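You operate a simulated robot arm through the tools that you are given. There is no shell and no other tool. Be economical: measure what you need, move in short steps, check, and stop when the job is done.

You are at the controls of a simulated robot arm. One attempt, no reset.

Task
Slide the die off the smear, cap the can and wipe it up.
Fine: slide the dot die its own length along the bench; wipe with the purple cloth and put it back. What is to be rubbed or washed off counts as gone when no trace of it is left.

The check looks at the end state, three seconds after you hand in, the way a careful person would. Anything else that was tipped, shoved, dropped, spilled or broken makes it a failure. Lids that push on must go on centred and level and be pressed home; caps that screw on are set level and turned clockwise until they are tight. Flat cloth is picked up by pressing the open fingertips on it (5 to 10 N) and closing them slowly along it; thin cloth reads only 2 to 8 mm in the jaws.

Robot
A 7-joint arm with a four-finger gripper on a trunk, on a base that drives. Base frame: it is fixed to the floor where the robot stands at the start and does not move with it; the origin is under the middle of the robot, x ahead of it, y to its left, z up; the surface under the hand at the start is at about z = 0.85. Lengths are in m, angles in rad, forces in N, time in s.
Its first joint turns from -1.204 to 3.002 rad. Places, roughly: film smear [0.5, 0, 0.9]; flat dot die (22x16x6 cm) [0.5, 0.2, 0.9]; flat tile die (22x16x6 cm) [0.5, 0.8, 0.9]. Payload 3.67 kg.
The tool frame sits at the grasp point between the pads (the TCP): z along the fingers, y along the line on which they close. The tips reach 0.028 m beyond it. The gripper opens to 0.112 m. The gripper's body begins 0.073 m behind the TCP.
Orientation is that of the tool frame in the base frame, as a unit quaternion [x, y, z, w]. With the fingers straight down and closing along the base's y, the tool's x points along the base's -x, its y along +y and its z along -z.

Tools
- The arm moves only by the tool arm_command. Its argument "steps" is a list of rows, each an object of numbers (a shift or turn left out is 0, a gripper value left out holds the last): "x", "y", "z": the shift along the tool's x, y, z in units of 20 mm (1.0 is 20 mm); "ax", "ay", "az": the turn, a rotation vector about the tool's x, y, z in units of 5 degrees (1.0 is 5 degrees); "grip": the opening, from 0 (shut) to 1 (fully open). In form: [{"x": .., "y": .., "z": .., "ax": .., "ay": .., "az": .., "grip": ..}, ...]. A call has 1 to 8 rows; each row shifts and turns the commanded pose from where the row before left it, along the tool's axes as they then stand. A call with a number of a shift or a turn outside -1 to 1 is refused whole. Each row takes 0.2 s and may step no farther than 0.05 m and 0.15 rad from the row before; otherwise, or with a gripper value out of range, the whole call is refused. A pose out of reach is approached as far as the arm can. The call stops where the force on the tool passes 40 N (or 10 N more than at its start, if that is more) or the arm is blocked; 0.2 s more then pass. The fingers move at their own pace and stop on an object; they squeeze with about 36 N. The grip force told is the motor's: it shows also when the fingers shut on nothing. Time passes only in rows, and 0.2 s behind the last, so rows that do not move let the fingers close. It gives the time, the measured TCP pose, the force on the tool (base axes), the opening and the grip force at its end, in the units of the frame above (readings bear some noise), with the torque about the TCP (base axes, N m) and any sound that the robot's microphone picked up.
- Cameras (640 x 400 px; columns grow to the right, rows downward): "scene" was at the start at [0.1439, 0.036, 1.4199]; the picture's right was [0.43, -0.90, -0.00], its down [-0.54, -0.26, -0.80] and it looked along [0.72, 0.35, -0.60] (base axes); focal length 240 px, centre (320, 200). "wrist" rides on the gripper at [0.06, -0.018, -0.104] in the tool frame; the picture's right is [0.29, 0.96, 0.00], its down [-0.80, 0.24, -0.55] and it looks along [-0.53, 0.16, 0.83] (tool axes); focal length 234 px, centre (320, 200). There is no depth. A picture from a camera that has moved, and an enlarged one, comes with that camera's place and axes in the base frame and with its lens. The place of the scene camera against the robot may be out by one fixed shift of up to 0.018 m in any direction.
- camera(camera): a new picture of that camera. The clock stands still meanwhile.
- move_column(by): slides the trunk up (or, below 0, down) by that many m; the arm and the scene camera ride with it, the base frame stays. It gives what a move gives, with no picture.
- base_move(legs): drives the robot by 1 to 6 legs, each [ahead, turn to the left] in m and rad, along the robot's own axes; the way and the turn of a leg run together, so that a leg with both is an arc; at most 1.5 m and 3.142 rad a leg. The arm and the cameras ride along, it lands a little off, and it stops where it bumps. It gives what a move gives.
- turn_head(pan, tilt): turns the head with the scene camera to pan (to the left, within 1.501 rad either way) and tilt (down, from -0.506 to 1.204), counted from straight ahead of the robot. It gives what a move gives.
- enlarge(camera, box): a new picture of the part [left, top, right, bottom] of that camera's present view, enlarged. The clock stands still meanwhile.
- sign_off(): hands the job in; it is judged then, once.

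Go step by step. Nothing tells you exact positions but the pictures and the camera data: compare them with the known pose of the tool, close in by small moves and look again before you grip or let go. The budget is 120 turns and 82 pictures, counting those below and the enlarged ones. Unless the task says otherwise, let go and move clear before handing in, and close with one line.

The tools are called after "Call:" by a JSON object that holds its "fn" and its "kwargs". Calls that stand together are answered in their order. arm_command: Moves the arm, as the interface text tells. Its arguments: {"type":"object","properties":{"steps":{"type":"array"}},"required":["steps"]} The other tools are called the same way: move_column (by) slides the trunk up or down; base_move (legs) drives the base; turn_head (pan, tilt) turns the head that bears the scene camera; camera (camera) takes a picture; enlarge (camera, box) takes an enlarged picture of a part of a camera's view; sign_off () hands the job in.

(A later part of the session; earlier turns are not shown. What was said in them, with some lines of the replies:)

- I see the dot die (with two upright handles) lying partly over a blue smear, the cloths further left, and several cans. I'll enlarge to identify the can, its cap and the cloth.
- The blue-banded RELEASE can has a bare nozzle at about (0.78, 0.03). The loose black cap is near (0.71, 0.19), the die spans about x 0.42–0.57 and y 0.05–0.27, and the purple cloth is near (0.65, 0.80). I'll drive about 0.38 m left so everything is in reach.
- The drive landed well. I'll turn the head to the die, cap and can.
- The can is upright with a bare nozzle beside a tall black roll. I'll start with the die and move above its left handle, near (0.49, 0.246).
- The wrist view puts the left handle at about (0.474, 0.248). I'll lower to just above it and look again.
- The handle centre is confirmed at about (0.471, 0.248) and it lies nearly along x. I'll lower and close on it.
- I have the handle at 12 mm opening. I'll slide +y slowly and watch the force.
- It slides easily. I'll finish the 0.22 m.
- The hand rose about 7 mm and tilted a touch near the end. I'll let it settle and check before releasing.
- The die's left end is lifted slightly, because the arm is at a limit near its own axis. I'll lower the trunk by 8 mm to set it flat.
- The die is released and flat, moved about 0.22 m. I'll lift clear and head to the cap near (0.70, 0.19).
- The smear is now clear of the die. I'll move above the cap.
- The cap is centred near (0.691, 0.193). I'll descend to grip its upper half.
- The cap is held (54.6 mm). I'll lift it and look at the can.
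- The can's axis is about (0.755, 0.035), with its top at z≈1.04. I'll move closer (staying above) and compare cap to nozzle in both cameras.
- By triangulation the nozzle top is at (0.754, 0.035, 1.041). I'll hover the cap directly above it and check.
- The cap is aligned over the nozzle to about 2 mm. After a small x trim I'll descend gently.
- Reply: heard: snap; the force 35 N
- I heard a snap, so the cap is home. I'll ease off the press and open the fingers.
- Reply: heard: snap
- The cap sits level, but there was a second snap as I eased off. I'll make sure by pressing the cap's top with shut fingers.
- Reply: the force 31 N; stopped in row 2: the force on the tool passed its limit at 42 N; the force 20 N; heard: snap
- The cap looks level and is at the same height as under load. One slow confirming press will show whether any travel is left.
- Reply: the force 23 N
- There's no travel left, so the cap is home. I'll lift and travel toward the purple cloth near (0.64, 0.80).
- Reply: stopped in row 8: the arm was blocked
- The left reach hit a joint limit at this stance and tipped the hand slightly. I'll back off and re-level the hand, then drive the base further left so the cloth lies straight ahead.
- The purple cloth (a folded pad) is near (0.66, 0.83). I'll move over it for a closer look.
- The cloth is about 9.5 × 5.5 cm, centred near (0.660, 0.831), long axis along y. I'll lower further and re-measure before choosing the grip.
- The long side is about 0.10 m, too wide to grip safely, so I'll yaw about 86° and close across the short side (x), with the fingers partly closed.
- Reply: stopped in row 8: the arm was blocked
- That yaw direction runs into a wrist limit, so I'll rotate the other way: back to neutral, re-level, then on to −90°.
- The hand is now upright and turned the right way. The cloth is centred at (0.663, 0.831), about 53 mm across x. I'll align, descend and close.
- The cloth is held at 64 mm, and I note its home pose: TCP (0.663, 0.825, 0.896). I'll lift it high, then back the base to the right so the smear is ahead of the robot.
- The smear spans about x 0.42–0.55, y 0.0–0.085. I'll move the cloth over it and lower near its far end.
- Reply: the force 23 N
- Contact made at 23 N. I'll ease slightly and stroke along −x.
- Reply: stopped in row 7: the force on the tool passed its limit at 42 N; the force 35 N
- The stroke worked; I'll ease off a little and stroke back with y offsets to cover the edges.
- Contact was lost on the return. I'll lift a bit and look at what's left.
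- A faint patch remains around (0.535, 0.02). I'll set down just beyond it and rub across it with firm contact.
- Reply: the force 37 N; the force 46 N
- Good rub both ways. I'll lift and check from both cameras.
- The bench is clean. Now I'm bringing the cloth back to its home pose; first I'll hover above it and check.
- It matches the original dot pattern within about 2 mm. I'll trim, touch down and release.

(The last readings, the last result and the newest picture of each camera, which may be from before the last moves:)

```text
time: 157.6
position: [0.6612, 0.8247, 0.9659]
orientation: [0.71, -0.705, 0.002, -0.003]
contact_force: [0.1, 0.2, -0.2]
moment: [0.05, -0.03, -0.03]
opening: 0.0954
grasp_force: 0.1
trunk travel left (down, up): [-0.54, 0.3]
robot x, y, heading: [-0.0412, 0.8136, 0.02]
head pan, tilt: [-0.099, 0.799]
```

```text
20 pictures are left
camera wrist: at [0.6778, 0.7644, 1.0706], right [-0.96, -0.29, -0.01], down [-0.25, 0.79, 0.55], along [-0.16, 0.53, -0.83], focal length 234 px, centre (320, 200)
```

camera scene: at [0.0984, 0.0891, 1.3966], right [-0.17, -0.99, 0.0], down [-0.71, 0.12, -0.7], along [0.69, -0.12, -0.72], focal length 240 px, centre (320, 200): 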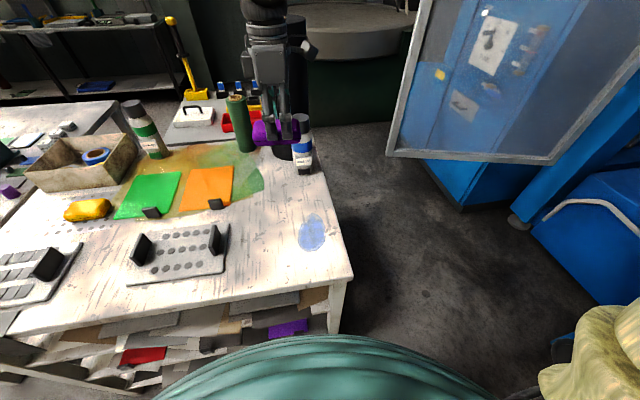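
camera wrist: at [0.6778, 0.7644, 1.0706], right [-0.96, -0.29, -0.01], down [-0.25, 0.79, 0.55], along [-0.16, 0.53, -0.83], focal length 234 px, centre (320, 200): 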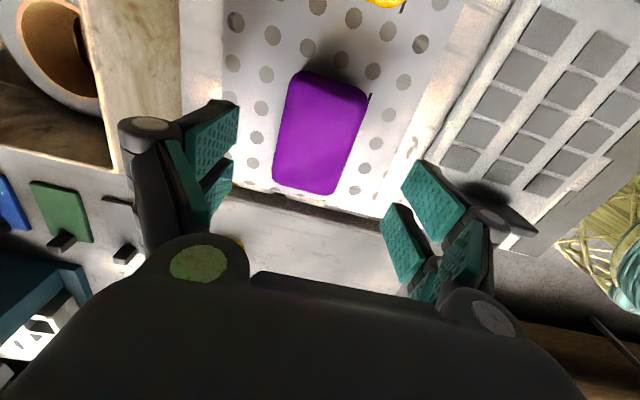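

The cloth is back. I'll raise the arm and take a last look over the bench.

Call:
{"fn": "arm_command", "kwargs": {"steps": [{"z": -1}, {"z": -1}, {"z": -1}, {"z": -1}, {"z": -1}, {"z": -1}, {"z": -1}, {"z": -1}]}}

Call:
{"fn": "turn_head", "kwargs": {"pan": -0.5, "tilt": 0.65}}

Call:
{"fn": "camera", "kwargs": {"camera": "scene"}}

Call:
{"fn": "enlarge", "kwargs": {"camera": "scene", "box": [200, 100, 420, 260]}}

```text
time: 159.4
position: [0.6602, 0.8249, 1.1277]
orientation: [0.71, -0.704, 0.0, -0.003]
contact_force: [0.3, -0.3, 1.0]
moment: [0.01, -0.03, -0.02]
opening: 0.0952
grasp_force: 0.1
trunk travel left (down, up): [-0.54, 0.3]
robot x, y, heading: [-0.0387, 0.8146, 0.016]
head pan, tilt: [-0.099, 0.799]
```

```text
time: 160.3
position: [0.661, 0.8244, 1.1272]
orientation: [0.711, -0.704, 0.001, -0.003]
contact_force: [0.4, -0.8, -0.1]
moment: [0.02, 0.02, -0.03]
opening: 0.0952
grasp_force: 0.1
trunk travel left (down, up): [-0.54, 0.3]
robot x, y, heading: [-0.038, 0.8108, 0.025]
head pan, tilt: [-0.499, 0.649]
```

```text
19 pictures are left
camera scene: at [0.1024, 0.774, 1.4092], right [-0.46, -0.89, 0.0], down [-0.54, 0.28, -0.8], along [0.71, -0.37, -0.6], focal length 240 px, centre (320, 200)
```

scene: 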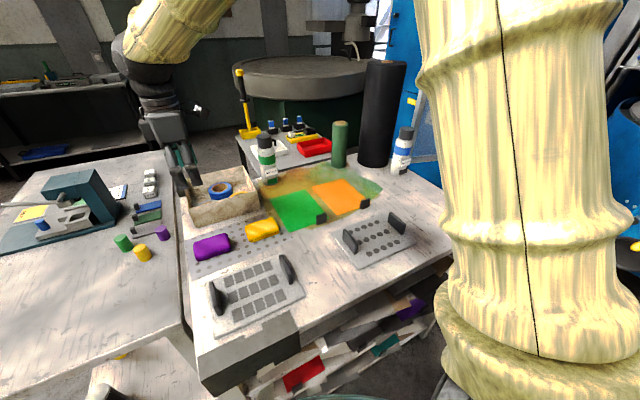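

```text
2.50 times, centred on (310, 180) of scene
camera zoom: at [0.1024, 0.774, 1.4092], right [-0.46, -0.89, 0.0], down [-0.54, 0.28, -0.8], along [0.71, -0.37, -0.6], focal length 601 px, centre (345, 250)
```

zoom: 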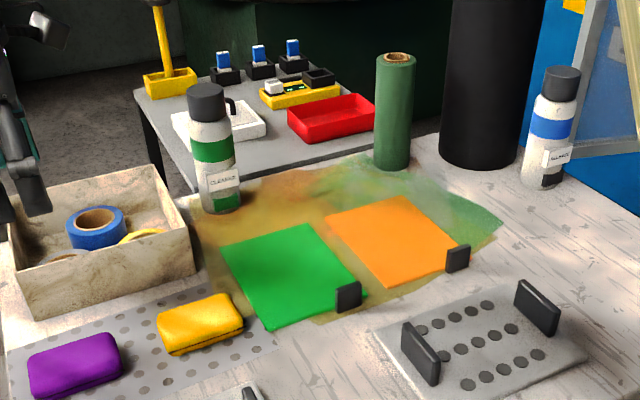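

Everything is in place: the die is off the smear, the can is capped level, the bench is clean, the cloth is back on its mat and the hand is clear. I'm handing in.

Call:
{"fn": "sign_off", "kwargs": {}}

```text
The job is handed in.
```

The job is handed in: I slid the dot die about 22 cm (its own length) off the smear and snapped the cap onto the RELEASE can. I wiped the smear until no trace showed in the pictures and put the purple cloth back on its mat.
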